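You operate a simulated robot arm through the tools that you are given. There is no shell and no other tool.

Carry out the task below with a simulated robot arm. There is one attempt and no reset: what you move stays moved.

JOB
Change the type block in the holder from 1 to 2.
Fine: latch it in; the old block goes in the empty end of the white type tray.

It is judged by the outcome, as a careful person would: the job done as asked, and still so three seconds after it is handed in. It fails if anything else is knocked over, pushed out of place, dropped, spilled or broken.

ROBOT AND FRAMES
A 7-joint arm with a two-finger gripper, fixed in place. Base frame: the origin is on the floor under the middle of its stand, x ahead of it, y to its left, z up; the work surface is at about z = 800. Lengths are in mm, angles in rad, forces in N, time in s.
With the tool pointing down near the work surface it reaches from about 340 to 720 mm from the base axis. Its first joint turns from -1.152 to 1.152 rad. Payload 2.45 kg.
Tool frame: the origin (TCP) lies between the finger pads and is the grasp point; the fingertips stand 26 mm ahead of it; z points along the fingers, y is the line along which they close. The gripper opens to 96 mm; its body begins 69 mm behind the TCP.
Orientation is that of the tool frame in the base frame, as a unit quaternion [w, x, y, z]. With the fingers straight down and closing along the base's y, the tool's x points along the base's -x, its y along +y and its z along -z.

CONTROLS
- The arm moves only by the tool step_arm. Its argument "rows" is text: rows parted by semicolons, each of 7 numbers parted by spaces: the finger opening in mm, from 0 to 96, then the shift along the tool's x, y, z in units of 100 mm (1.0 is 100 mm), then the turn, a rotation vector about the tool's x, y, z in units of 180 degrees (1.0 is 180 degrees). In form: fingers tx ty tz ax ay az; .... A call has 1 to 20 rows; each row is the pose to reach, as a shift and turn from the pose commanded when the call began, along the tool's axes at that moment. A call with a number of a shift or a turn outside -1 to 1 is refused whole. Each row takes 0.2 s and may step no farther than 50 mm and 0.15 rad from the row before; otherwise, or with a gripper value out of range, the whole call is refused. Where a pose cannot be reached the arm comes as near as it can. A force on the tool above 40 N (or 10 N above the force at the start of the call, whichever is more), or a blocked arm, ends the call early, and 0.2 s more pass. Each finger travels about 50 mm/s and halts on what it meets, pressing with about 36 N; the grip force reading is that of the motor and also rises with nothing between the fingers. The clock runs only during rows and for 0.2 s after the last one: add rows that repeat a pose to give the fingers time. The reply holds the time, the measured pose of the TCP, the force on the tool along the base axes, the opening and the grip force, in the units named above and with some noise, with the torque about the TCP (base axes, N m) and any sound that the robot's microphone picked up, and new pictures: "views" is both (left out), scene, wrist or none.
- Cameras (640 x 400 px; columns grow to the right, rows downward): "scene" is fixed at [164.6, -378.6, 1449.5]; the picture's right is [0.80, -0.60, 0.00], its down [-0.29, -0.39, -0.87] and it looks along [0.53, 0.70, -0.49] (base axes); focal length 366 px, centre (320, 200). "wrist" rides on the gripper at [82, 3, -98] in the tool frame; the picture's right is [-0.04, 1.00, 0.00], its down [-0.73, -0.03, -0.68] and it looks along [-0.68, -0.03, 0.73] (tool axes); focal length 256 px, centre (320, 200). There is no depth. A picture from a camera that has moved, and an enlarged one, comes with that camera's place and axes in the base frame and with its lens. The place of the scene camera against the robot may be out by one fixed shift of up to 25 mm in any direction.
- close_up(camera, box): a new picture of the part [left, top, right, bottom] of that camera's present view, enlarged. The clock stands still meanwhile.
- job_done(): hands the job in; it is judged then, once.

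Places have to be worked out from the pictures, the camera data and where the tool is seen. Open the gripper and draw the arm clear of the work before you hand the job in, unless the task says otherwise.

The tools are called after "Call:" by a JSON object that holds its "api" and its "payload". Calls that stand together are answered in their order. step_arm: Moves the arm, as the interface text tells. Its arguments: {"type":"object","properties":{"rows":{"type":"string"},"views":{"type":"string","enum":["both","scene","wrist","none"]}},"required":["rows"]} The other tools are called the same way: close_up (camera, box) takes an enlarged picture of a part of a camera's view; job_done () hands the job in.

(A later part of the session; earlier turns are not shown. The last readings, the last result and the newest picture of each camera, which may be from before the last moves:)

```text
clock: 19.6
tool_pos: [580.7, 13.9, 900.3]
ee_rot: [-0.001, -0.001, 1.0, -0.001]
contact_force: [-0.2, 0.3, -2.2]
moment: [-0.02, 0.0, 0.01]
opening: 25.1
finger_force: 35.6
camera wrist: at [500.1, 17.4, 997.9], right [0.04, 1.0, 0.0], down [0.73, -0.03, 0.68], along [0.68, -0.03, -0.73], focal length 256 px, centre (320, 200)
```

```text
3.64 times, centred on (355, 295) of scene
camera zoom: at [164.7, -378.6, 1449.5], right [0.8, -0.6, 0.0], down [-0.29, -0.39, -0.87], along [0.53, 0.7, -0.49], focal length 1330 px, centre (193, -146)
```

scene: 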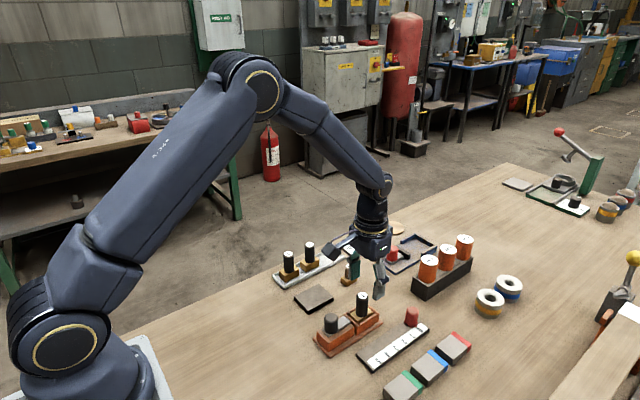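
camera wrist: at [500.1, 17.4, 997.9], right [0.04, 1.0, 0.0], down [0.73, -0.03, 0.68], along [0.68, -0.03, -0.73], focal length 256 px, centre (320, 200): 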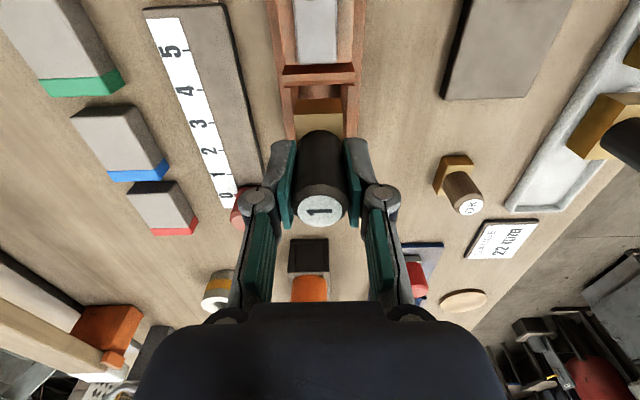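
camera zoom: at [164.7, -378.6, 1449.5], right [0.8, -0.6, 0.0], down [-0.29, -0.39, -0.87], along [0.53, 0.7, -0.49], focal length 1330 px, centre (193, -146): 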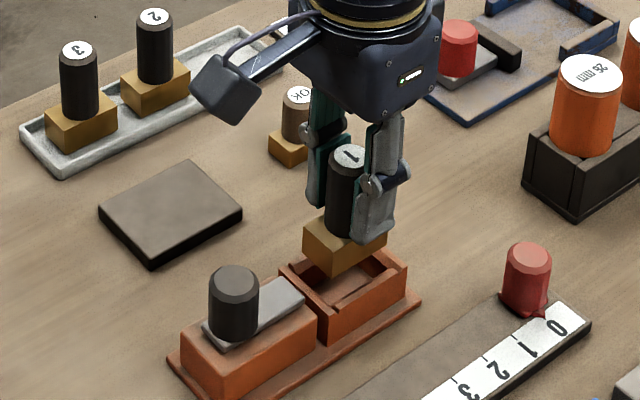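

Block 1 lifted out cleanly. I raise it well above everything and move to where the wrist camera can see the tray's empty end past the held block.

Call:
{"api": "step_arm", "payload": {"rows": "18 0 0 -0.3 0 0 0; 18 0 0 -0.6 0 0 0; 18 0.1 0.2 -0.85 0 0 0; 18 0.25 0.45 -0.85 0 0 0; 18 0.42 0.76 -0.85 0 0 0; 18 0.42 0.76 -0.85 0 0 0; 18 0.42 0.76 -0.85 0 0 0", "views": "both"}}

Call:
{"api": "close_up", "payload": {"camera": "wrist", "box": [340, 80, 560, 300]}}

Call:
{"api": "close_up", "payload": {"camera": "scene", "box": [260, 210, 400, 310]}}

```text
clock: 21.2
tool_pos: [536.7, 90.2, 984.6]
ee_rot: [0.0, 0.0, 1.0, 0.0]
contact_force: [0.1, 0.0, -2.6]
moment: [-0.01, -0.02, -0.01]
opening: 25.1
finger_force: 35.9
camera wrist: at [457.6, 93.3, 1083.0], right [0.04, 1.0, 0.0], down [0.73, -0.03, 0.68], along [0.68, -0.03, -0.73], focal length 256 px, centre (320, 200)
```

scene: 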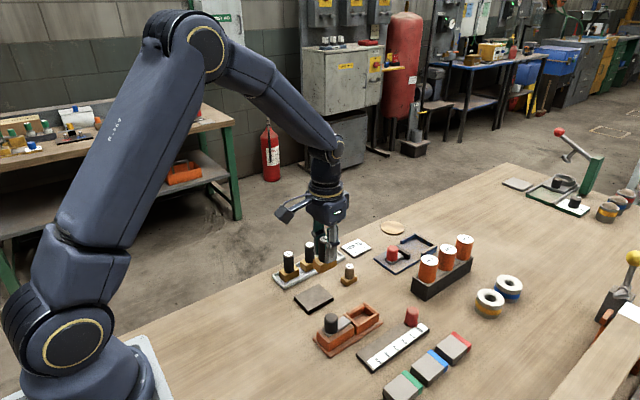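
wrist: 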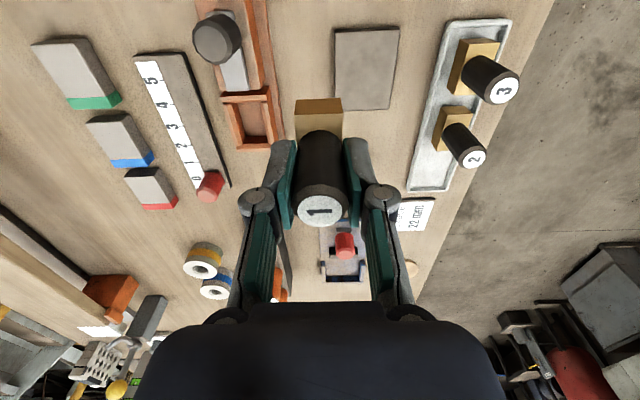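

```text
1.82 times, centred on (450, 190) of wrist
camera zoom: at [457.6, 93.3, 1083.0], right [0.04, 1.0, 0.0], down [0.73, -0.03, 0.68], along [0.68, -0.03, -0.73], focal length 465 px, centre (84, 218)
```

zoom: 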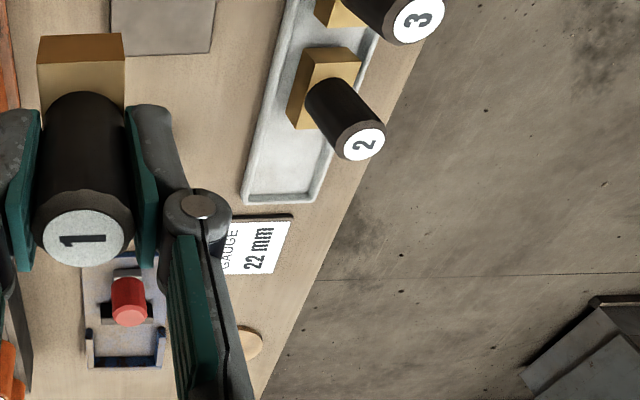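

```text
4.00 times, centred on (330, 260) of scene
camera zoom: at [164.7, -378.6, 1449.5], right [0.8, -0.6, 0.0], down [-0.29, -0.39, -0.87], along [0.53, 0.7, -0.49], focal length 1463 px, centre (280, -40)
```

zoom: 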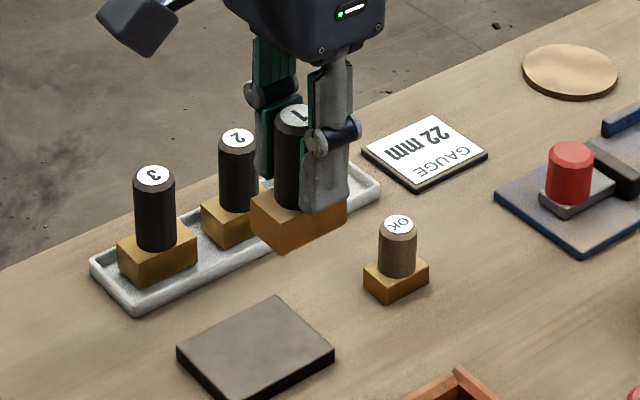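

Tray inner floor is about x up to 698, y 216–260; blocks 3 and 2 stand at x≈537 and 600.6 (y≈234), a 64 mm pitch, so the empty slot centre is about (664.5, 235). The base is ~43 × 28 mm. I carry block 1 there at safe height in two moves.

Call:
{"api": "step_arm", "payload": {"rows": "18 -0.2 0.24 0 0 0 0; 18 -0.4 0.48 0 0 0 0; 18 -0.63 0.72 0 0 0 0; 18 -0.63 0.72 0 0 0 0", "views": "none"}}

Call:
{"api": "step_arm", "payload": {"rows": "18 -0.2 0.24 0 0 0 0; 18 -0.4 0.48 0 0 0 0; 18 -0.63 0.72 0 0 0 0; 18 -0.63 0.72 0 0 0 0; 18 -0.63 0.72 0 0 0 0", "views": "both"}}

Call:
{"api": "close_up", "payload": {"camera": "scene", "box": [260, 190, 400, 310]}}

Call:
{"api": "close_up", "payload": {"camera": "wrist", "box": [220, 0, 420, 240]}}

```text
clock: 22.2
tool_pos: [602.9, 161.4, 984.5]
ee_rot: [-0.001, 0.001, 1.0, 0.001]
contact_force: [-1.0, 0.4, -1.8]
moment: [0.01, -0.01, 0.0]
opening: 25.0
finger_force: 36.5
```

```text
clock: 23.4
tool_pos: [663.8, 234.8, 983.7]
ee_rot: [0.0, 0.0, 1.0, 0.0]
contact_force: [0.5, 0.6, -1.2]
moment: [0.01, -0.02, 0.07]
opening: 25.1
finger_force: 36.4
camera wrist: at [582.9, 237.8, 1082.5], right [0.04, 1.0, 0.0], down [0.73, -0.03, 0.68], along [0.68, -0.03, -0.73], focal length 256 px, centre (320, 200)
```

scene: 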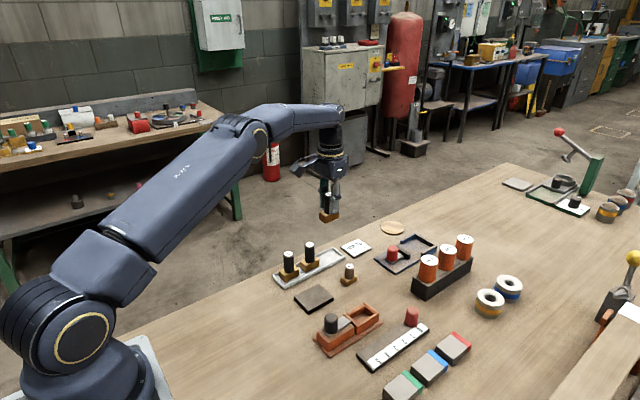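
wrist: 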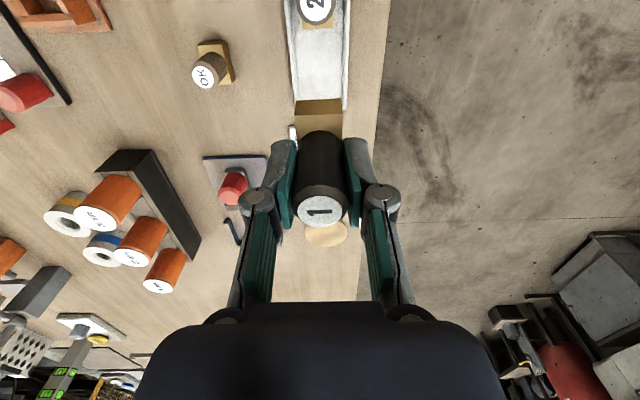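

```text
3.33 times, centred on (330, 250) of scene
camera zoom: at [164.7, -378.6, 1449.5], right [0.8, -0.6, 0.0], down [-0.29, -0.39, -0.87], along [0.53, 0.7, -0.49], focal length 1219 px, centre (287, 33)
```

zoom: 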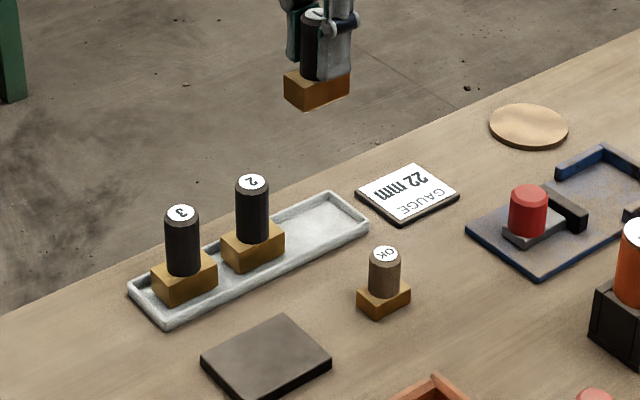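

```text
1.67 times, centred on (320, 120) of wrist
camera zoom: at [582.9, 237.8, 1082.5], right [0.04, 1.0, 0.0], down [0.73, -0.03, 0.68], along [0.68, -0.03, -0.73], focal length 427 px, centre (320, 333)
```

zoom: 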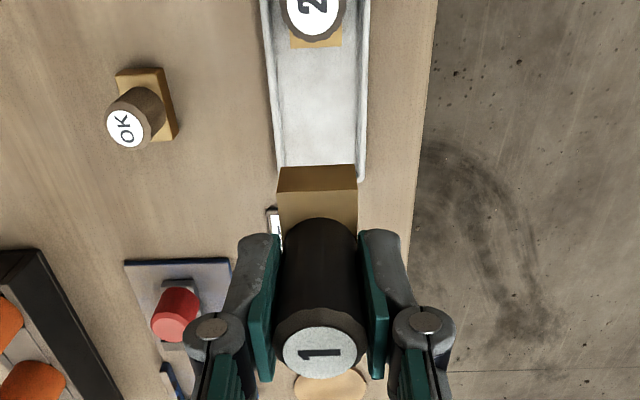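

Aligned: tray centreline y≈234.3, hand at (664.9, 234.8). I lower block 1 in two stages, first to about 18 mm above the tray floor.

Call:
{"api": "step_arm", "payload": {"rows": "18 0 0 0.25 0 0 0; 18 0 0 0.5 0 0 0; 18 0 0 0.75 0 0 0; 18 0 0 0.95 0 0 0; 18 0 0 0.95 0 0 0; 18 0 0 0.95 0 0 0", "views": "both"}}

Call:
{"api": "close_up", "payload": {"camera": "scene", "box": [260, 190, 400, 310]}}

Call:
{"api": "close_up", "payload": {"camera": "wrist", "box": [220, 0, 420, 240]}}

```text
clock: 24.8
tool_pos: [664.8, 234.7, 889.5]
ee_rot: [0.0, 0.0, 1.0, 0.0]
contact_force: [1.0, 0.1, -2.6]
moment: [-0.03, -0.01, 0.01]
opening: 25.3
finger_force: 35.8
camera wrist: at [583.2, 237.5, 987.5], right [0.04, 1.0, 0.0], down [0.73, -0.03, 0.68], along [0.68, -0.03, -0.73], focal length 256 px, centre (320, 200)
```

scene: 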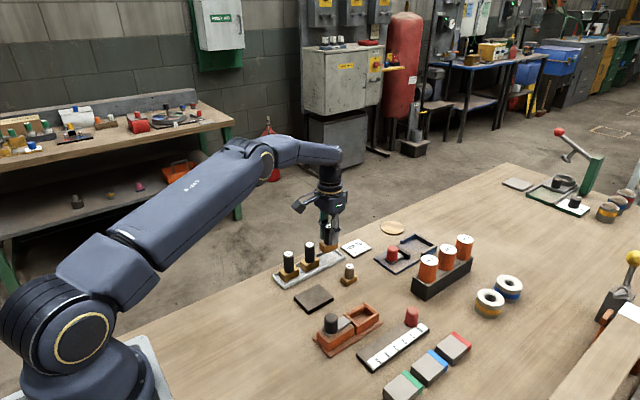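
wrist: 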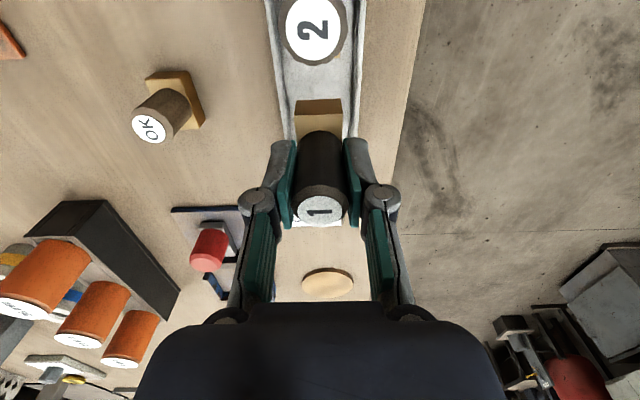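

```text
3.33 times, centred on (330, 250) of scene
camera zoom: at [164.7, -378.6, 1449.5], right [0.8, -0.6, 0.0], down [-0.29, -0.39, -0.87], along [0.53, 0.7, -0.49], focal length 1219 px, centre (287, 33)
```

zoom: 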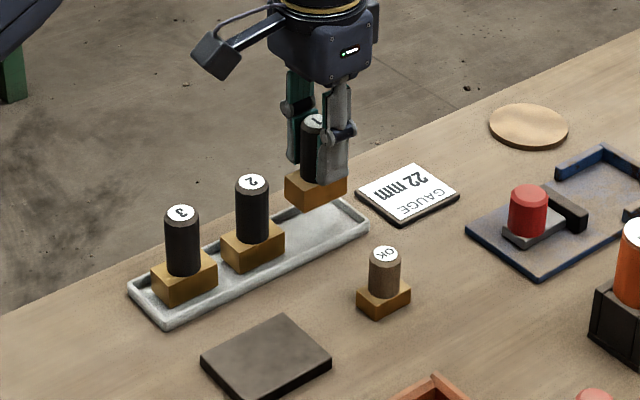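

```text
1.67 times, centred on (320, 120) of wrist
camera zoom: at [583.2, 237.5, 987.5], right [0.04, 1.0, 0.0], down [0.73, -0.03, 0.68], along [0.68, -0.03, -0.73], focal length 427 px, centre (320, 333)
```

zoom: 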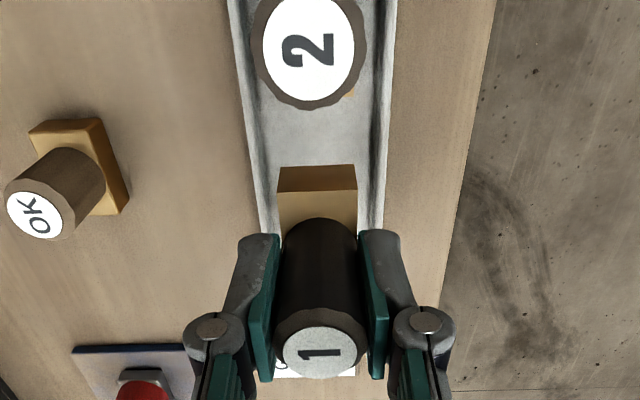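

Well centred in the tray. I lower further to a few mm above the expected floor contact, shifting 2 mm to +x for equal pitch.

Call:
{"api": "step_arm", "payload": {"rows": "18 -0.02 0 0.08 0 0 0; 18 -0.02 0 0.16 0 0 0; 18 -0.02 0 0.21 0 0 0; 18 -0.02 0 0.21 0 0 0; 18 -0.02 0 0.21 0 0 0", "views": "none"}}

Call:
{"api": "close_up", "payload": {"camera": "scene", "box": [270, 220, 360, 290]}}

```text
clock: 26.0
tool_pos: [666.7, 233.9, 868.9]
ee_rot: [0.0, 0.0, 1.0, 0.0]
contact_force: [-0.1, 0.0, -2.0]
moment: [0.01, 0.02, 0.03]
opening: 25.1
finger_force: 36.0
```

```text
5.71 times, centred on (315, 255) of scene
camera zoom: at [164.7, -378.6, 1449.5], right [0.8, -0.6, 0.0], down [-0.29, -0.39, -0.87], along [0.53, 0.7, -0.49], focal length 2090 px, centre (349, -114)
```

zoom: 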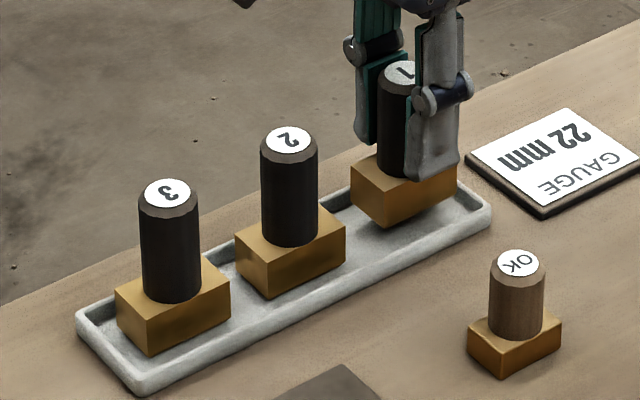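

Still hanging free with a small gap. I lower 3 mm and read the force.

Call:
{"api": "step_arm", "payload": {"rows": "18 0 0 0.015 0 0 0; 18 0 0 0.03 0 0 0; 18 0 0 0.03 0 0 0", "views": "none"}}

```text
clock: 26.8
tool_pos: [667.5, 234.6, 864.8]
ee_rot: [0.0, 0.0, 1.0, -0.001]
contact_force: [0.0, -0.1, -2.3]
moment: [-0.02, -0.01, -0.03]
opening: 25.0
finger_force: 35.9
```

No contact yet (Fz still −2.3 N); I lower 1.5 mm more.

Call:
{"api": "step_arm", "payload": {"rows": "18 0 0 0.01 0 0 0; 18 0 0 0.015 0 0 0; 18 0 0 0.015 0 0 0", "views": "none"}}

Call:
{"api": "close_up", "payload": {"camera": "scene", "box": [270, 220, 360, 290]}}

```text
clock: 27.6
tool_pos: [667.4, 235.9, 862.7]
ee_rot: [0.0, 0.0, 1.0, 0.0]
contact_force: [-0.5, -0.3, -1.9]
moment: [-0.01, -0.01, -0.01]
opening: 25.1
finger_force: 35.9
```

```text
5.71 times, centred on (315, 255) of scene
camera zoom: at [164.7, -378.6, 1449.5], right [0.8, -0.6, 0.0], down [-0.29, -0.39, -0.87], along [0.53, 0.7, -0.49], focal length 2090 px, centre (349, -114)
```

zoom: 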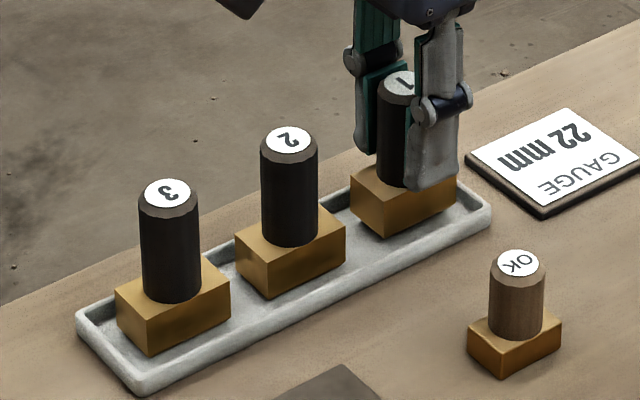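

Comparing label and base heights along the row, about 2–3 mm remain. I lower 1.5 mm and read again.

Call:
{"api": "step_arm", "payload": {"rows": "18 0 0 0.01 0 0 0; 18 0 0 0.015 0 0 0; 18 0 0 0.015 0 0 0", "views": "none"}}

```text
clock: 28.4
tool_pos: [668.0, 234.8, 862.1]
ee_rot: [-0.001, 0.0, 1.0, 0.0]
contact_force: [0.0, -0.3, -2.0]
moment: [-0.01, 0.03, -0.01]
opening: 25.0
finger_force: 35.9
```

Still free; another 1 mm down.

Call:
{"api": "step_arm", "payload": {"rows": "18 0 0 0.005 0 0 0; 18 0 0 0.01 0 0 0; 18 0 0 0.01 0 0 0", "views": "none"}}

Call:
{"api": "close_up", "payload": {"camera": "scene", "box": [270, 220, 360, 290]}}

```text
clock: 29.2
tool_pos: [667.7, 234.7, 860.4]
ee_rot: [-0.001, 0.001, 1.0, -0.001]
contact_force: [0.1, -0.1, -2.7]
moment: [-0.05, -0.01, 0.01]
opening: 25.1
finger_force: 36.2
```

```text
5.71 times, centred on (315, 255) of scene
camera zoom: at [164.7, -378.6, 1449.5], right [0.8, -0.6, 0.0], down [-0.29, -0.39, -0.87], along [0.53, 0.7, -0.49], focal length 2090 px, centre (349, -114)
```

zoom: 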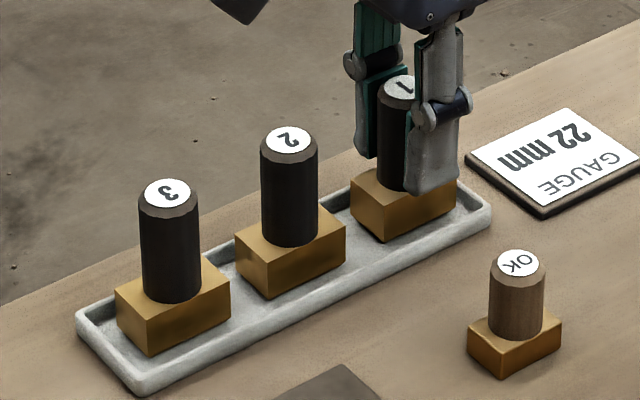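

Still no contact (Fz −2.7 N); next 1 mm.

Call:
{"api": "step_arm", "payload": {"rows": "18 0 0 0.005 0 0 0; 18 0 0 0.01 0 0 0; 18 0 0 0.01 0 0 0", "views": "none"}}

```text
clock: 30.0
tool_pos: [667.5, 234.5, 859.8]
ee_rot: [0.0, 0.0, 1.0, 0.0]
contact_force: [0.2, -0.4, -2.1]
moment: [-0.01, -0.02, -0.05]
opening: 24.9
finger_force: 36.2
```

Still free; another 1 mm.

Call:
{"api": "step_arm", "payload": {"rows": "18 0 0 0.005 0 0 0; 18 0 0 0.01 0 0 0; 18 0 0 0.01 0 0 0", "views": "none"}}

Call:
{"api": "close_up", "payload": {"camera": "scene", "box": [270, 220, 360, 290]}}

```text
clock: 30.8
tool_pos: [667.9, 234.6, 859.0]
ee_rot: [0.0, 0.0, 1.0, 0.0]
contact_force: [-0.6, -0.6, 2.7]
moment: [-0.03, 0.03, -0.01]
opening: 24.9
finger_force: 35.7
```

```text
5.71 times, centred on (315, 255) of scene
camera zoom: at [164.6, -378.6, 1449.5], right [0.8, -0.6, 0.0], down [-0.29, -0.39, -0.87], along [0.53, 0.7, -0.49], focal length 2090 px, centre (349, -114)
```

zoom: 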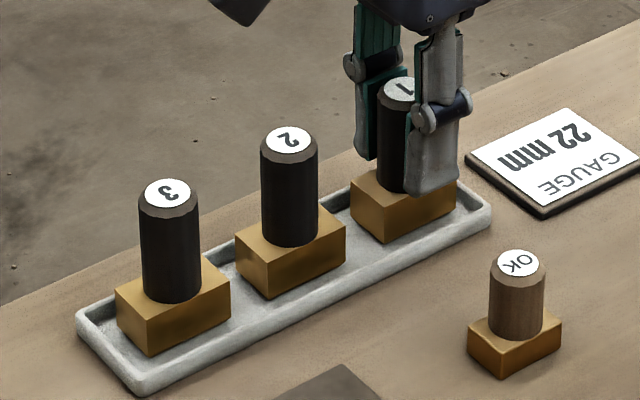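

Contact: Fz changed from −2 N to +2.7 N, so block 1 rests on the tray floor (hand z≈859). I open the fingers and rise straight up.

Call:
{"api": "step_arm", "payload": {"rows": "26 0 0 0 0 0 0; 40 0 0 0 0 0 0; 56 0 0 0 0 0 0; 56 0 0 0 0 0 0; 56 0 0 -0.2 0 0 0; 56 0 0 -0.5 0 0 0; 56 0 0 -0.8 0 0 0; 56 0 0 -0.8 0 0 0", "views": "both"}}

Call:
{"api": "close_up", "payload": {"camera": "scene", "box": [270, 220, 360, 290]}}

Call:
{"api": "close_up", "payload": {"camera": "wrist", "box": [220, 0, 420, 240]}}

```text
clock: 32.6
tool_pos: [667.8, 234.0, 940.9]
ee_rot: [0.0, 0.0, 1.0, 0.0]
contact_force: [0.7, 0.9, -0.3]
moment: [-0.03, 0.01, 0.0]
opening: 55.9
finger_force: 0.1
camera wrist: at [586.6, 237.1, 1038.1], right [0.04, 1.0, 0.0], down [0.73, -0.03, 0.68], along [0.68, -0.03, -0.73], focal length 256 px, centre (320, 200)
```

scene: 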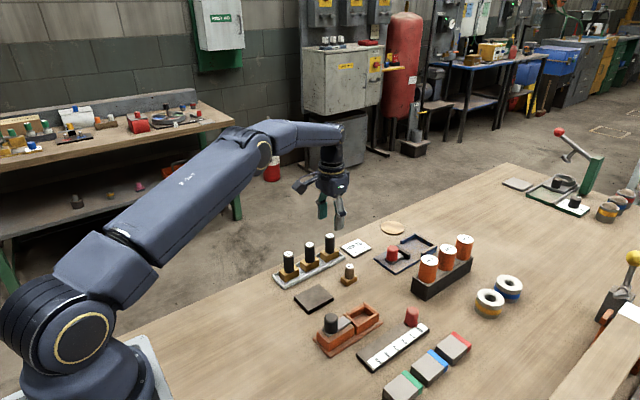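
wrist: 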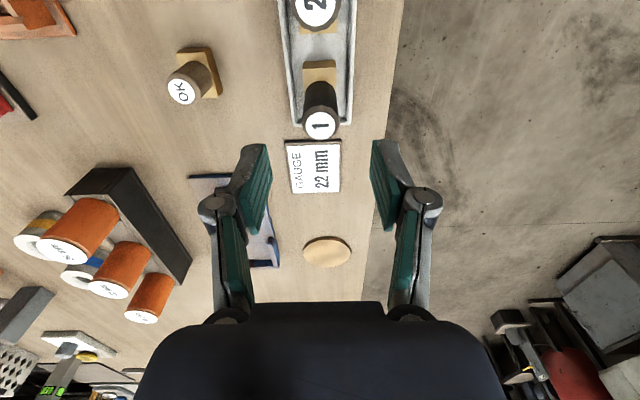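

```text
5.71 times, centred on (315, 255) of scene
camera zoom: at [164.6, -378.6, 1449.5], right [0.8, -0.6, 0.0], down [-0.29, -0.39, -0.87], along [0.53, 0.7, -0.49], focal length 2090 px, centre (349, -114)
```

zoom: 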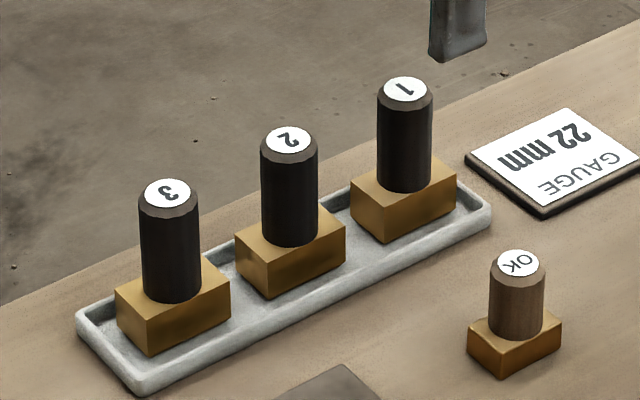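

```text
1.67 times, centred on (320, 120) of wrist
camera zoom: at [586.6, 237.1, 1038.1], right [0.04, 1.0, 0.0], down [0.73, -0.03, 0.68], along [0.68, -0.03, -0.73], focal length 427 px, centre (320, 333)
```

zoom: 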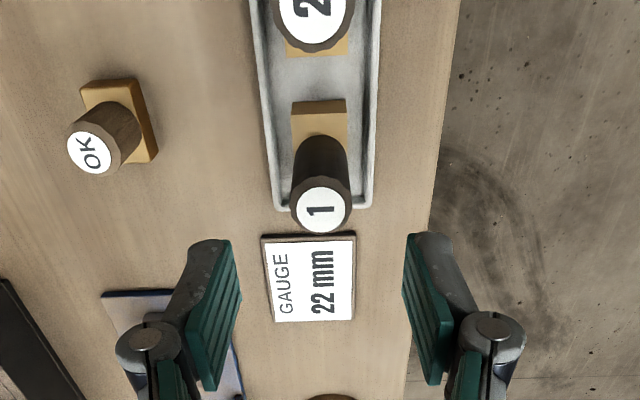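

Block 1 stands upright in the tray's empty end, in line with the others. Next I move over block 2 (about (602, 234.3)) at safe height and check alignment.

Call:
{"api": "step_arm", "payload": {"rows": "56 0.25 0 0 0 0 0; 56 0.5 0 0 0 0 0; 56 0.66 0 0 0 0 0; 56 0.66 0 0 0 0 0; 56 0.66 0 0 0 0 0", "views": "wrist"}}

Call:
{"api": "close_up", "payload": {"camera": "wrist", "box": [220, 0, 420, 240]}}

```text
clock: 33.8
tool_pos: [599.6, 234.1, 939.1]
ee_rot: [0.0, 0.001, 1.0, 0.0]
contact_force: [0.7, -0.1, -0.7]
moment: [-0.02, -0.01, -0.01]
opening: 56.1
finger_force: 0.1
camera wrist: at [519.4, 236.8, 1037.1], right [0.04, 1.0, 0.0], down [0.73, -0.03, 0.68], along [0.68, -0.03, -0.73], focal length 256 px, centre (320, 200)
```

wrist: 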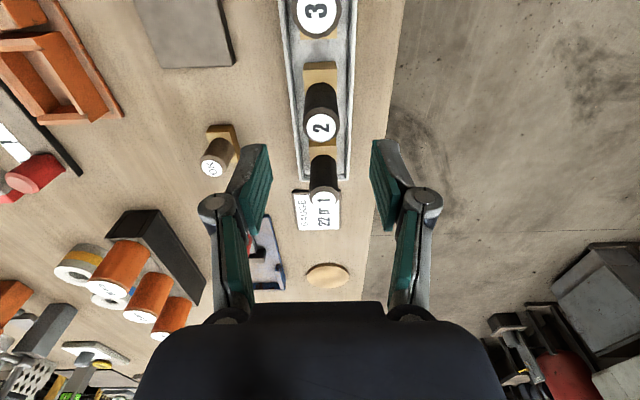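

```text
1.67 times, centred on (320, 120) of wrist
camera zoom: at [519.4, 236.8, 1037.1], right [0.04, 1.0, 0.0], down [0.73, -0.03, 0.68], along [0.68, -0.03, -0.73], focal length 427 px, centre (320, 333)
```

zoom: 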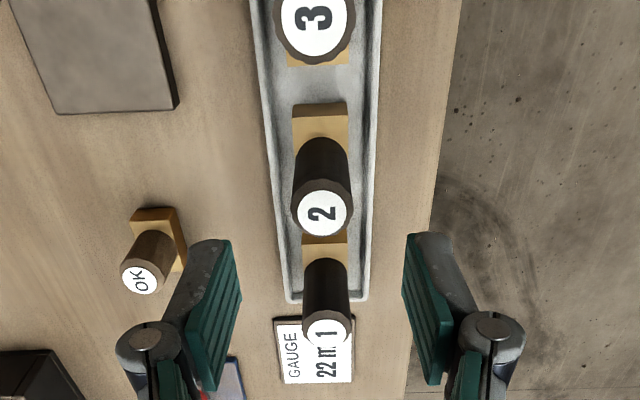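

Label 2 is at about (602.8, 234.7), ~1 mm off the tool axis. I correct and descend most of the way, then check.

Call:
{"api": "step_arm", "payload": {"rows": "56 -0.01 0.009 0.2 0 0 0; 56 -0.01 0.009 0.4 0 0 0; 56 -0.01 0.009 0.4 0 0 0; 56 -0.01 0.009 0.4 0 0 0", "views": "wrist"}}

Call:
{"api": "close_up", "payload": {"camera": "wrist", "box": [220, 40, 420, 280]}}

```text
clock: 34.8
tool_pos: [601.3, 234.0, 898.9]
ee_rot: [0.0, 0.0, 1.0, 0.0]
contact_force: [1.0, -0.2, 0.8]
moment: [0.01, 0.02, -0.01]
opening: 55.7
finger_force: 0.2
camera wrist: at [520.5, 237.3, 996.6], right [0.04, 1.0, 0.0], down [0.73, -0.03, 0.68], along [0.68, -0.03, -0.73], focal length 256 px, centre (320, 200)
```

wrist: 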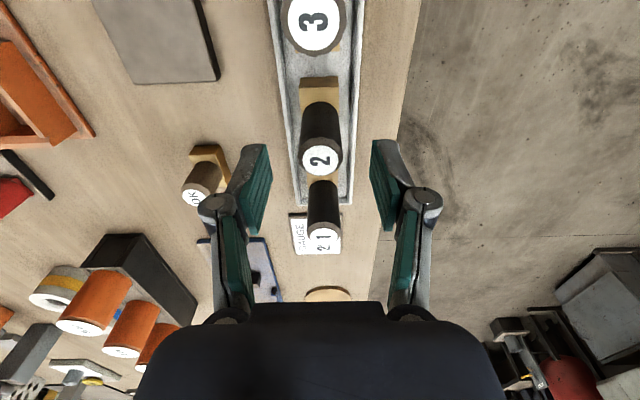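

```text
1.67 times, centred on (320, 160) of wrist
camera zoom: at [520.5, 237.3, 996.6], right [0.04, 1.0, 0.0], down [0.73, -0.03, 0.68], along [0.68, -0.03, -0.73], focal length 427 px, centre (320, 267)
```

zoom: 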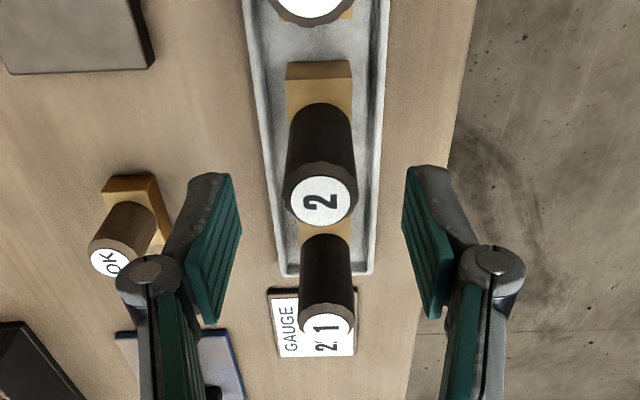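

Centred within 0.3 mm. I descend the last ~40 mm and close on block 2's handle.

Call:
{"api": "step_arm", "payload": {"rows": "56 0 0 0.2 0 0 0; 56 0 0 0.39 0 0 0; 56 0 0 0.39 0 0 0; 40 0 0 0.39 0 0 0; 22 0 0 0.39 0 0 0; 18 0 0 0.39 0 0 0; 18 0 0 0.39 0 0 0", "views": "wrist"}}

Call:
{"api": "close_up", "payload": {"camera": "wrist", "box": [220, 70, 420, 310]}}

Call:
{"api": "close_up", "payload": {"camera": "scene", "box": [270, 220, 360, 290]}}

```text
clock: 36.4
tool_pos: [602.4, 235.5, 858.9]
ee_rot: [0.001, 0.001, 1.0, 0.0]
contact_force: [0.0, -0.2, -0.8]
moment: [-0.02, 0.0, -0.01]
opening: 25.0
finger_force: 36.3
camera wrist: at [521.4, 237.7, 957.0], right [0.04, 1.0, 0.0], down [0.73, -0.03, 0.68], along [0.68, -0.03, -0.73], focal length 256 px, centre (320, 200)
```

wrist: 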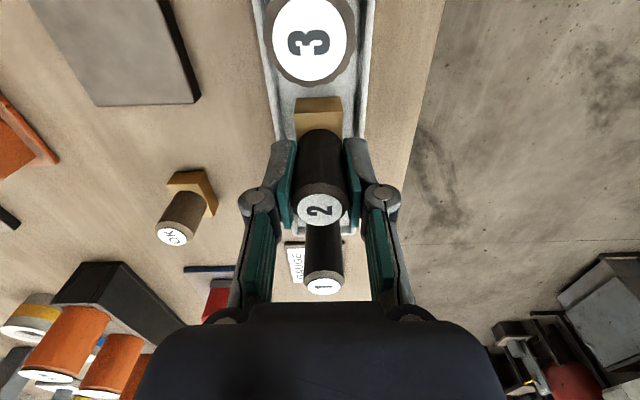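

```text
1.67 times, centred on (320, 190) of wrist
camera zoom: at [521.4, 237.7, 957.0], right [0.04, 1.0, 0.0], down [0.73, -0.03, 0.68], along [0.68, -0.03, -0.73], focal length 427 px, centre (320, 217)
```

zoom: 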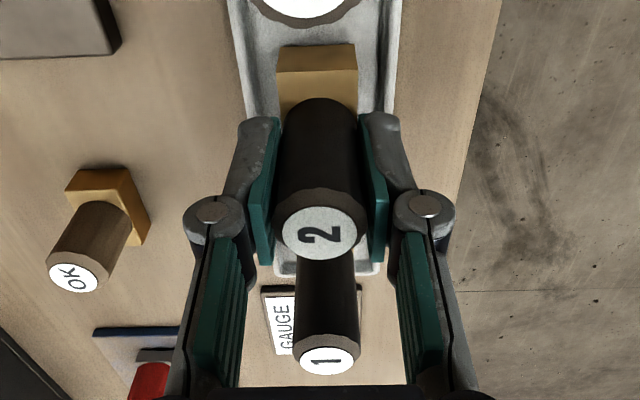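

```text
5.71 times, centred on (315, 255) of scene
camera zoom: at [164.7, -378.6, 1449.5], right [0.8, -0.6, 0.0], down [-0.29, -0.39, -0.87], along [0.53, 0.7, -0.49], focal length 2090 px, centre (349, -114)
```

zoom: 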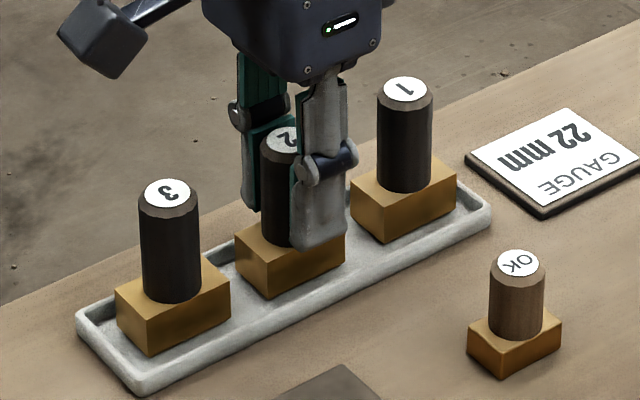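

Block 2 is gripped (25.0 mm); its handle sits ~1.4 mm further to −x in the fingers than block 1 did, which I'll compensate. Now I lift it straight up.

Call:
{"api": "step_arm", "payload": {"rows": "18 0 0 -0.04 0 0 0; 18 0 0 -0.1 0 0 0; 18 0 0 -0.25 0 0 0; 18 0 0 -0.5 0 0 0; 18 0 0 -0.75 0 0 0; 18 0 0 -1.0 0 0 0; 18 0 0 -1.0 0 0 0", "views": "both"}}

Call:
{"api": "close_up", "payload": {"camera": "scene", "box": [270, 200, 370, 290]}}

```text
clock: 38.0
tool_pos: [602.3, 234.6, 960.5]
ee_rot: [0.0, 0.0, 1.0, 0.001]
contact_force: [-0.4, 0.0, -1.7]
moment: [-0.02, 0.01, -0.01]
opening: 25.1
finger_force: 35.8
camera wrist: at [521.3, 238.0, 1058.7], right [0.04, 1.0, 0.0], down [0.73, -0.03, 0.68], along [0.68, -0.03, -0.73], focal length 256 px, centre (320, 200)
```

scene: 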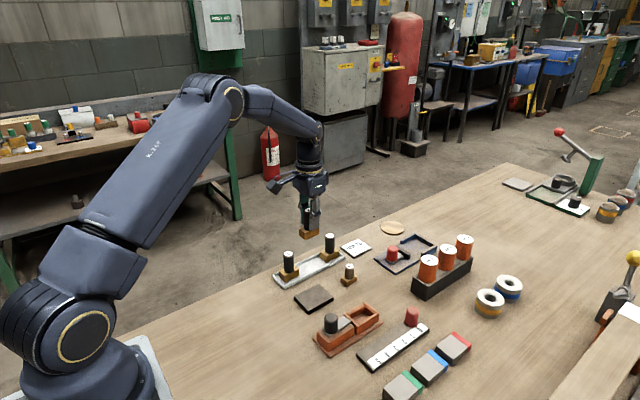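
wrist: 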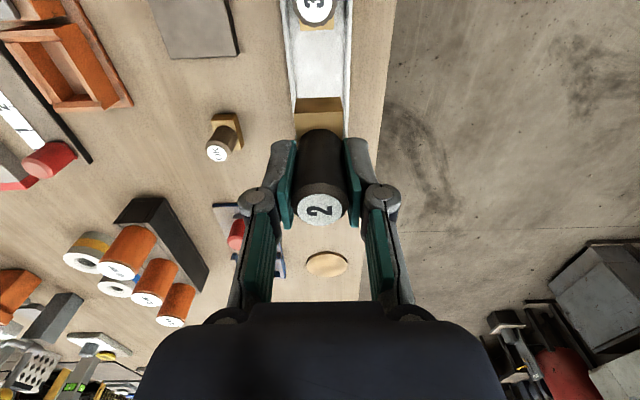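

```text
4.44 times, centred on (320, 245) of scene
camera zoom: at [164.7, -378.6, 1449.5], right [0.8, -0.6, 0.0], down [-0.29, -0.39, -0.87], along [0.53, 0.7, -0.49], focal length 1626 px, centre (320, 0)
```

zoom: 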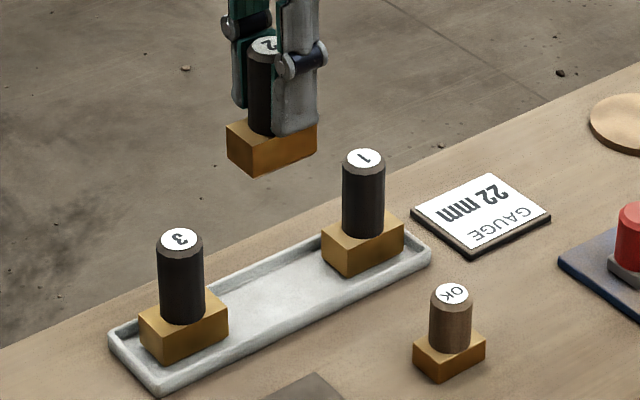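

Block 2 is up cleanly. I carry it back over the holder at this height in stages.

Call:
{"api": "step_arm", "payload": {"rows": "18 0.03 -0.25 0 0 0 0; 18 0.06 -0.5 0 0 0 0; 18 0.1 -0.75 0 0 0 0; 18 0.1 -1.0 0 0 0 0; 18 0.1 -1.0 0 0 0 0", "views": "none"}}

Call:
{"api": "step_arm", "payload": {"rows": "18 0.03 -0.25 0 0 0 0; 18 0.06 -0.5 0 0 0 0; 18 0.09 -0.75 0 0 0 0; 18 0.09 -1.0 0 0 0 0; 18 0.09 -1.0 0 0 0 0", "views": "both"}}

Call:
{"api": "close_up", "payload": {"camera": "wrist", "box": [200, 0, 400, 240]}}

```text
clock: 39.2
tool_pos: [592.5, 135.7, 960.2]
ee_rot: [0.0, 0.0, 1.0, 0.0]
contact_force: [0.1, 0.5, -2.5]
moment: [-0.02, -0.03, -0.01]
opening: 25.1
finger_force: 35.9
```

```text
clock: 40.4
tool_pos: [582.4, 35.5, 961.7]
ee_rot: [0.0, 0.0, 1.0, 0.001]
contact_force: [0.2, -1.3, -1.7]
moment: [0.0, -0.01, 0.03]
opening: 25.1
finger_force: 35.9
camera wrist: at [502.3, 38.1, 1059.6], right [0.04, 1.0, 0.0], down [0.73, -0.03, 0.68], along [0.68, -0.03, -0.73], focal length 256 px, centre (320, 200)
```

scene: 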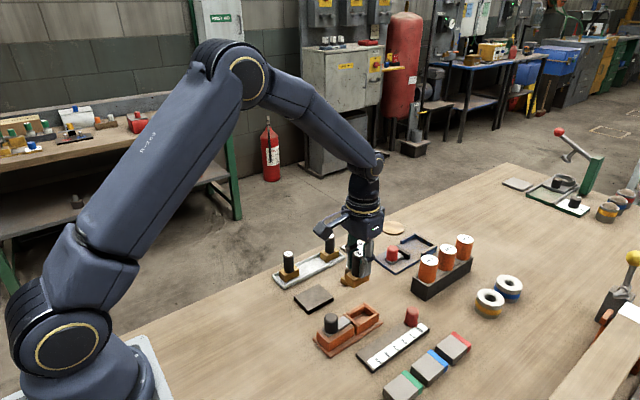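
wrist: 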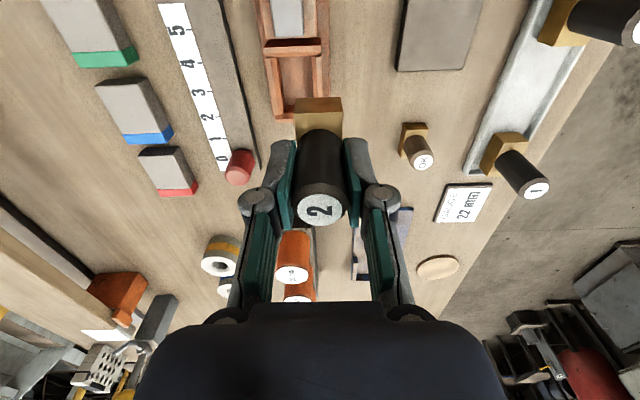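

```text
1.67 times, centred on (300, 120) of wrist
camera zoom: at [502.3, 38.1, 1059.6], right [0.04, 1.0, 0.0], down [0.73, -0.03, 0.68], along [0.68, -0.03, -0.73], focal length 427 px, centre (353, 333)
```

zoom: 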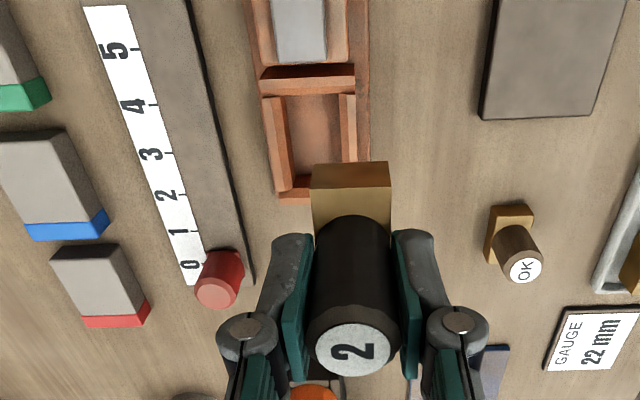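

The empty pocket is clearly visible. I shift the last 21 mm in y to line up over it, and then re-check the pose before lowering.

Call:
{"api": "step_arm", "payload": {"rows": "18 0 -0.1 0 0 0 0; 18 0 -0.21 0 0 0 0; 18 0 -0.21 0.2 0 0 0; 18 0 -0.21 0.4 0 0 0; 18 0 -0.21 0.4 0 0 0; 18 0 -0.21 0.4 0 0 0", "views": "both"}}

Call:
{"api": "close_up", "payload": {"camera": "wrist", "box": [240, 40, 400, 240]}}

Call:
{"api": "close_up", "payload": {"camera": "scene", "box": [315, 250, 405, 350]}}

```text
clock: 41.8
tool_pos: [582.9, 13.9, 917.9]
ee_rot: [0.0, 0.0, 1.0, 0.0]
contact_force: [-0.5, 0.5, -2.3]
moment: [-0.03, 0.02, -0.03]
opening: 25.5
finger_force: 36.3
camera wrist: at [503.2, 17.2, 1017.1], right [0.04, 1.0, 0.0], down [0.73, -0.03, 0.68], along [0.68, -0.03, -0.73], focal length 256 px, centre (320, 200)
```

scene: 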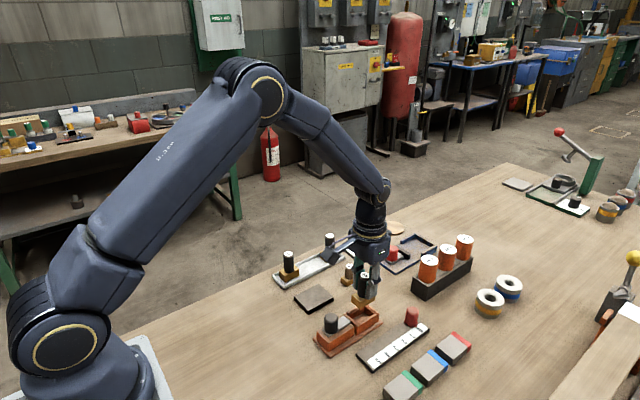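
wrist: 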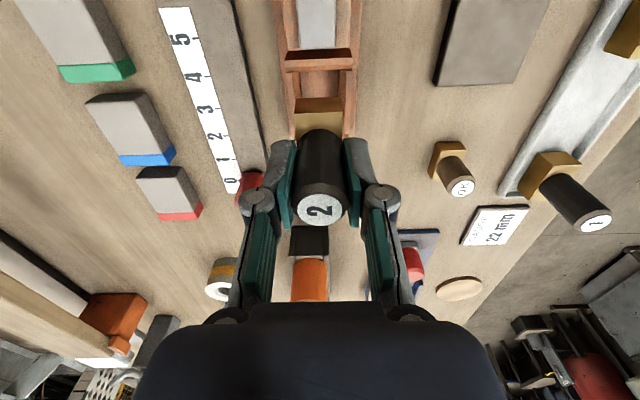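

```text
2.00 times, centred on (320, 140) of wrist
camera zoom: at [503.2, 17.2, 1017.1], right [0.04, 1.0, 0.0], down [0.73, -0.03, 0.68], along [0.68, -0.03, -0.73], focal length 512 px, centre (320, 320)
```

zoom: 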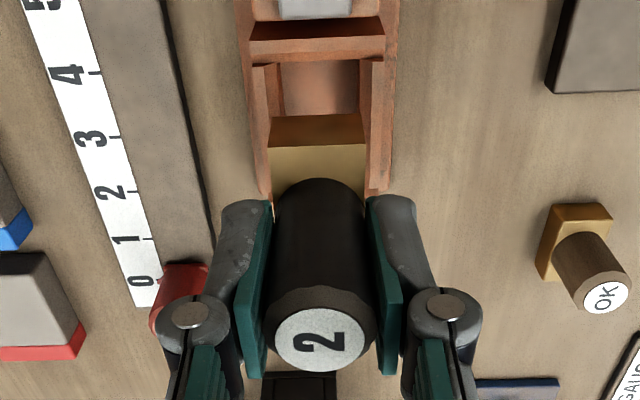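

```text
4.00 times, centred on (360, 300) of scene
camera zoom: at [164.7, -378.6, 1449.5], right [0.8, -0.6, 0.0], down [-0.29, -0.39, -0.87], along [0.53, 0.7, -0.49], focal length 1463 px, centre (160, -200)
```

zoom: 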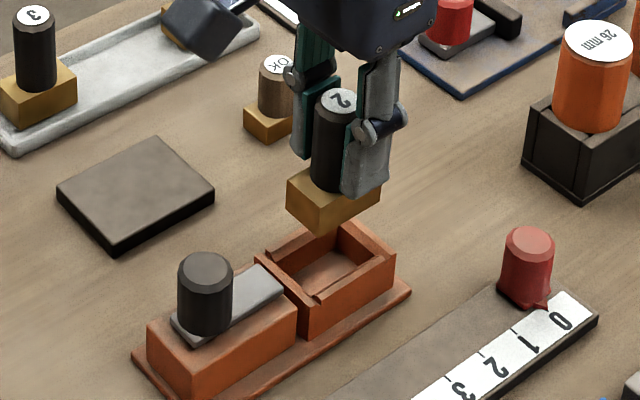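

Lined up over the pocket. With a 0.8 mm x correction I lower to just above the wall tops (hand z≈889) and check the fit.

Call:
{"api": "step_arm", "payload": {"rows": "18 0.008 0 0.15 0 0 0; 18 0.008 0 0.3 0 0 0; 18 0.008 0 0.3 0 0 0; 18 0.008 0 0.3 0 0 0", "views": "wrist"}}

Call:
{"api": "close_up", "payload": {"camera": "wrist", "box": [240, 40, 400, 240]}}

Call:
{"api": "close_up", "payload": {"camera": "scene", "box": [325, 270, 395, 340]}}

```text
clock: 42.8
tool_pos: [582.3, 13.9, 889.4]
ee_rot: [0.001, 0.0, 1.0, 0.0]
contact_force: [0.1, 0.9, -2.7]
moment: [0.0, 0.0, 0.0]
opening: 25.0
finger_force: 35.8
camera wrist: at [502.0, 17.3, 987.4], right [0.04, 1.0, 0.0], down [0.73, -0.03, 0.68], along [0.68, -0.03, -0.73], focal length 256 px, centre (320, 200)
```

wrist: 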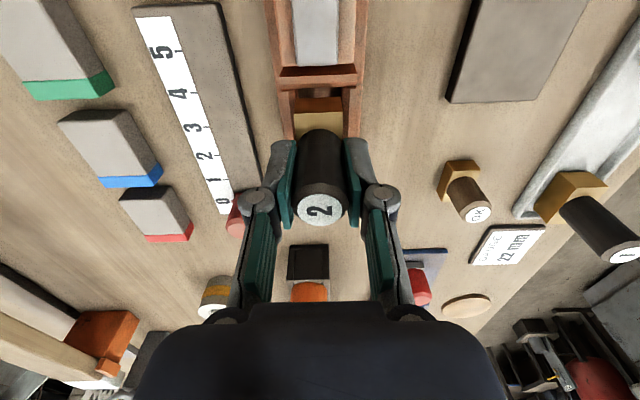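

```text
2.00 times, centred on (320, 140) of wrist
camera zoom: at [502.0, 17.3, 987.4], right [0.04, 1.0, 0.0], down [0.73, -0.03, 0.68], along [0.68, -0.03, -0.73], focal length 512 px, centre (320, 320)
```

zoom: 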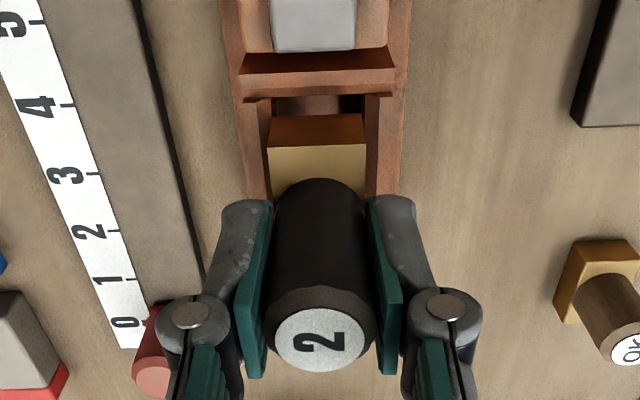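

```text
5.71 times, centred on (360, 305) of scene
camera zoom: at [164.7, -378.6, 1449.5], right [0.8, -0.6, 0.0], down [-0.29, -0.39, -0.87], along [0.53, 0.7, -0.49], focal length 2090 px, centre (91, -400)
```

zoom: 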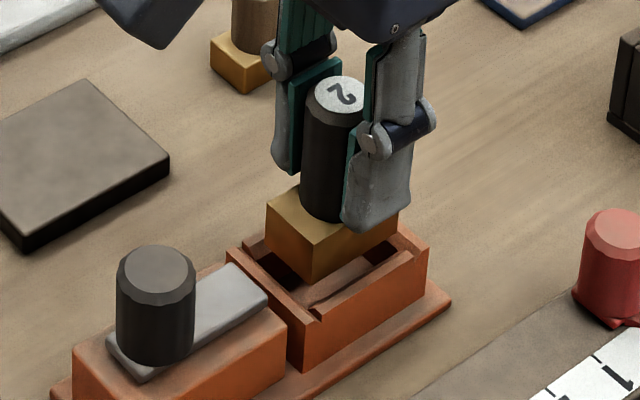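

Alignment looks right in both views. I lower slowly into the pocket, watching the force.

Call:
{"api": "step_arm", "payload": {"rows": "18 0 0 0.02 0 0 0; 18 0 0 0.04 0 0 0; 18 0 0 0.06 0 0 0; 18 0 0 0.06 0 0 0", "views": "none"}}

Call:
{"api": "close_up", "payload": {"camera": "scene", "box": [325, 270, 395, 340]}}

Call:
{"api": "close_up", "payload": {"camera": "wrist", "box": [240, 40, 400, 240]}}

```text
clock: 43.8
tool_pos: [582.0, 14.2, 883.6]
ee_rot: [-0.001, 0.0, 1.0, -0.001]
contact_force: [-0.7, 0.0, -2.8]
moment: [-0.01, 0.02, -0.02]
opening: 24.7
finger_force: 35.7
```

```text
5.71 times, centred on (360, 305) of scene
camera zoom: at [164.7, -378.6, 1449.5], right [0.8, -0.6, 0.0], down [-0.29, -0.39, -0.87], along [0.53, 0.7, -0.49], focal length 2090 px, centre (91, -400)
```

zoom: 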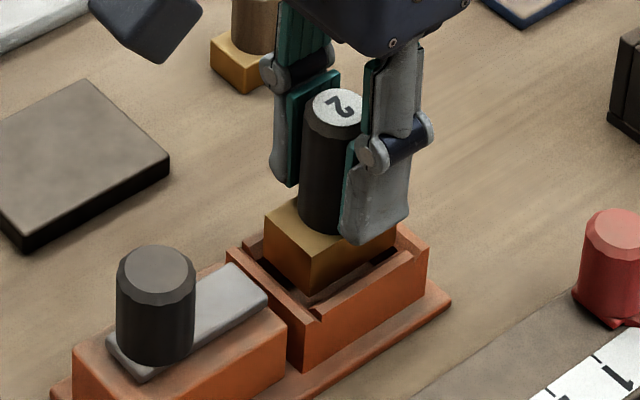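

```text
2.00 times, centred on (320, 140) of wrist
camera zoom: at [501.3, 17.1, 981.9], right [0.04, 1.0, 0.0], down [0.73, -0.03, 0.68], along [0.68, -0.03, -0.73], focal length 512 px, centre (320, 320)
```

zoom: 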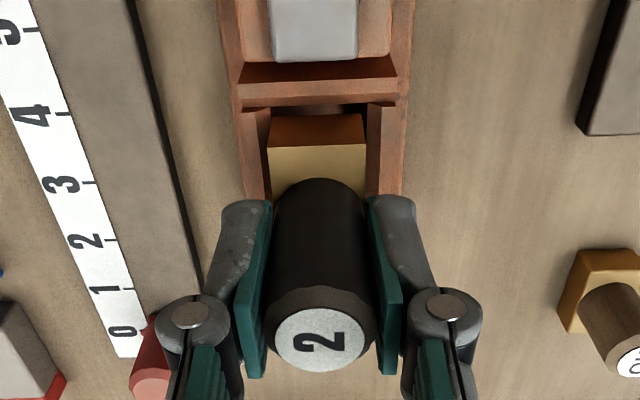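

No contact force and still aligned; I continue down 6 mm more.

Call:
{"api": "step_arm", "payload": {"rows": "18 0 0 0.02 0 0 0; 18 0 0 0.04 0 0 0; 18 0 0 0.06 0 0 0; 18 0 0 0.06 0 0 0", "views": "none"}}

Call:
{"api": "close_up", "payload": {"camera": "scene", "box": [325, 270, 395, 340]}}

Call:
{"api": "close_up", "payload": {"camera": "wrist", "box": [240, 40, 400, 240]}}

```text
clock: 44.8
tool_pos: [582.3, 16.0, 877.8]
ee_rot: [0.0, -0.001, 1.0, 0.0]
contact_force: [0.4, 0.5, -2.1]
moment: [0.02, 0.0, -0.01]
opening: 25.2
finger_force: 35.9
```

```text
5.71 times, centred on (360, 305) of scene
camera zoom: at [164.7, -378.6, 1449.5], right [0.8, -0.6, 0.0], down [-0.29, -0.39, -0.87], along [0.53, 0.7, -0.49], focal length 2090 px, centre (91, -400)
```

zoom: 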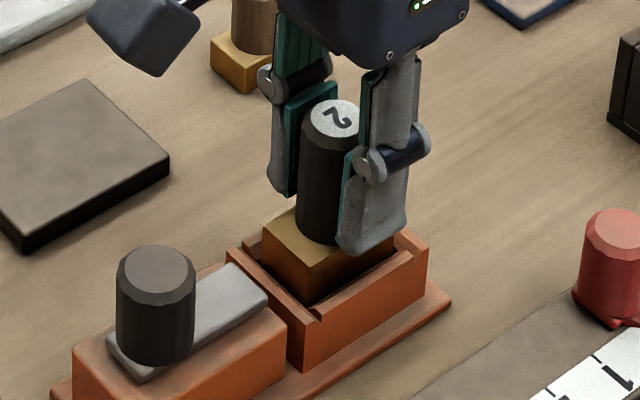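

```text
2.00 times, centred on (320, 140) of wrist
camera zoom: at [501.1, 17.6, 976.2], right [0.04, 1.0, 0.0], down [0.73, -0.03, 0.68], along [0.68, -0.03, -0.73], focal length 512 px, centre (320, 320)
```

zoom: 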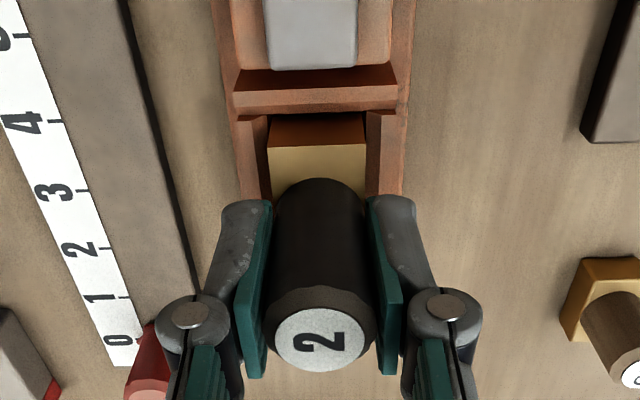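

The base is now entering the pocket with no contact force. I continue 6 mm.

Call:
{"api": "step_arm", "payload": {"rows": "18 0 0 0.02 0 0 0; 18 0 0 0.04 0 0 0; 18 0 0 0.06 0 0 0; 18 0 0 0.06 0 0 0", "views": "none"}}

Call:
{"api": "close_up", "payload": {"camera": "scene", "box": [325, 270, 395, 340]}}

Call:
{"api": "close_up", "payload": {"camera": "wrist", "box": [240, 40, 400, 240]}}

```text
clock: 45.8
tool_pos: [581.2, 15.0, 872.4]
ee_rot: [0.0, 0.0, 1.0, 0.0]
contact_force: [0.5, -0.9, -1.8]
moment: [-0.01, 0.0, -0.02]
opening: 25.1
finger_force: 35.5
```

```text
5.71 times, centred on (360, 305) of scene
camera zoom: at [164.7, -378.6, 1449.5], right [0.8, -0.6, 0.0], down [-0.29, -0.39, -0.87], along [0.53, 0.7, -0.49], focal length 2090 px, centre (91, -400)
```

zoom: 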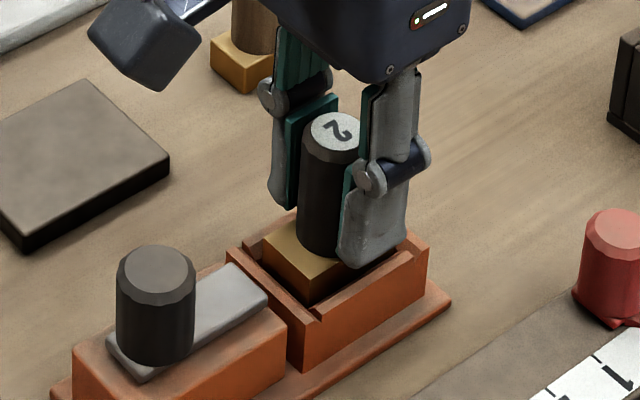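

```text
2.00 times, centred on (320, 140) of wrist
camera zoom: at [501.2, 17.1, 970.2], right [0.04, 1.0, 0.0], down [0.73, -0.03, 0.68], along [0.68, -0.03, -0.73], focal length 512 px, centre (320, 320)
```

zoom: 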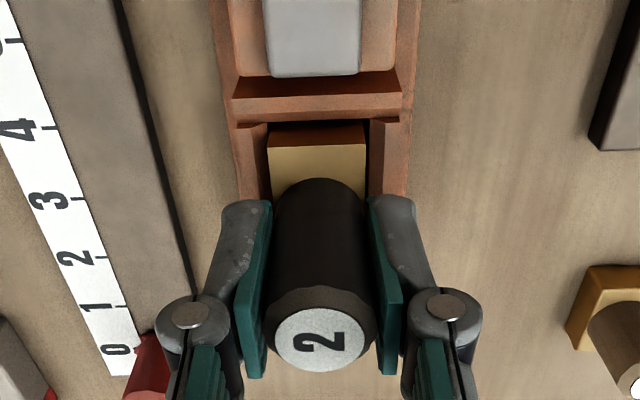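

Going in smoothly; 5 mm more, then small steps to contact.

Call:
{"api": "step_arm", "payload": {"rows": "18 0 0 0.02 0 0 0; 18 0 0 0.035 0 0 0; 18 0 0 0.05 0 0 0; 18 0 0 0.05 0 0 0", "views": "none"}}

```text
clock: 46.8
tool_pos: [581.8, 15.8, 867.2]
ee_rot: [0.0, 0.001, 1.0, 0.0]
contact_force: [-0.2, -0.3, -2.2]
moment: [-0.03, 0.03, 0.0]
opening: 25.0
finger_force: 37.0
```

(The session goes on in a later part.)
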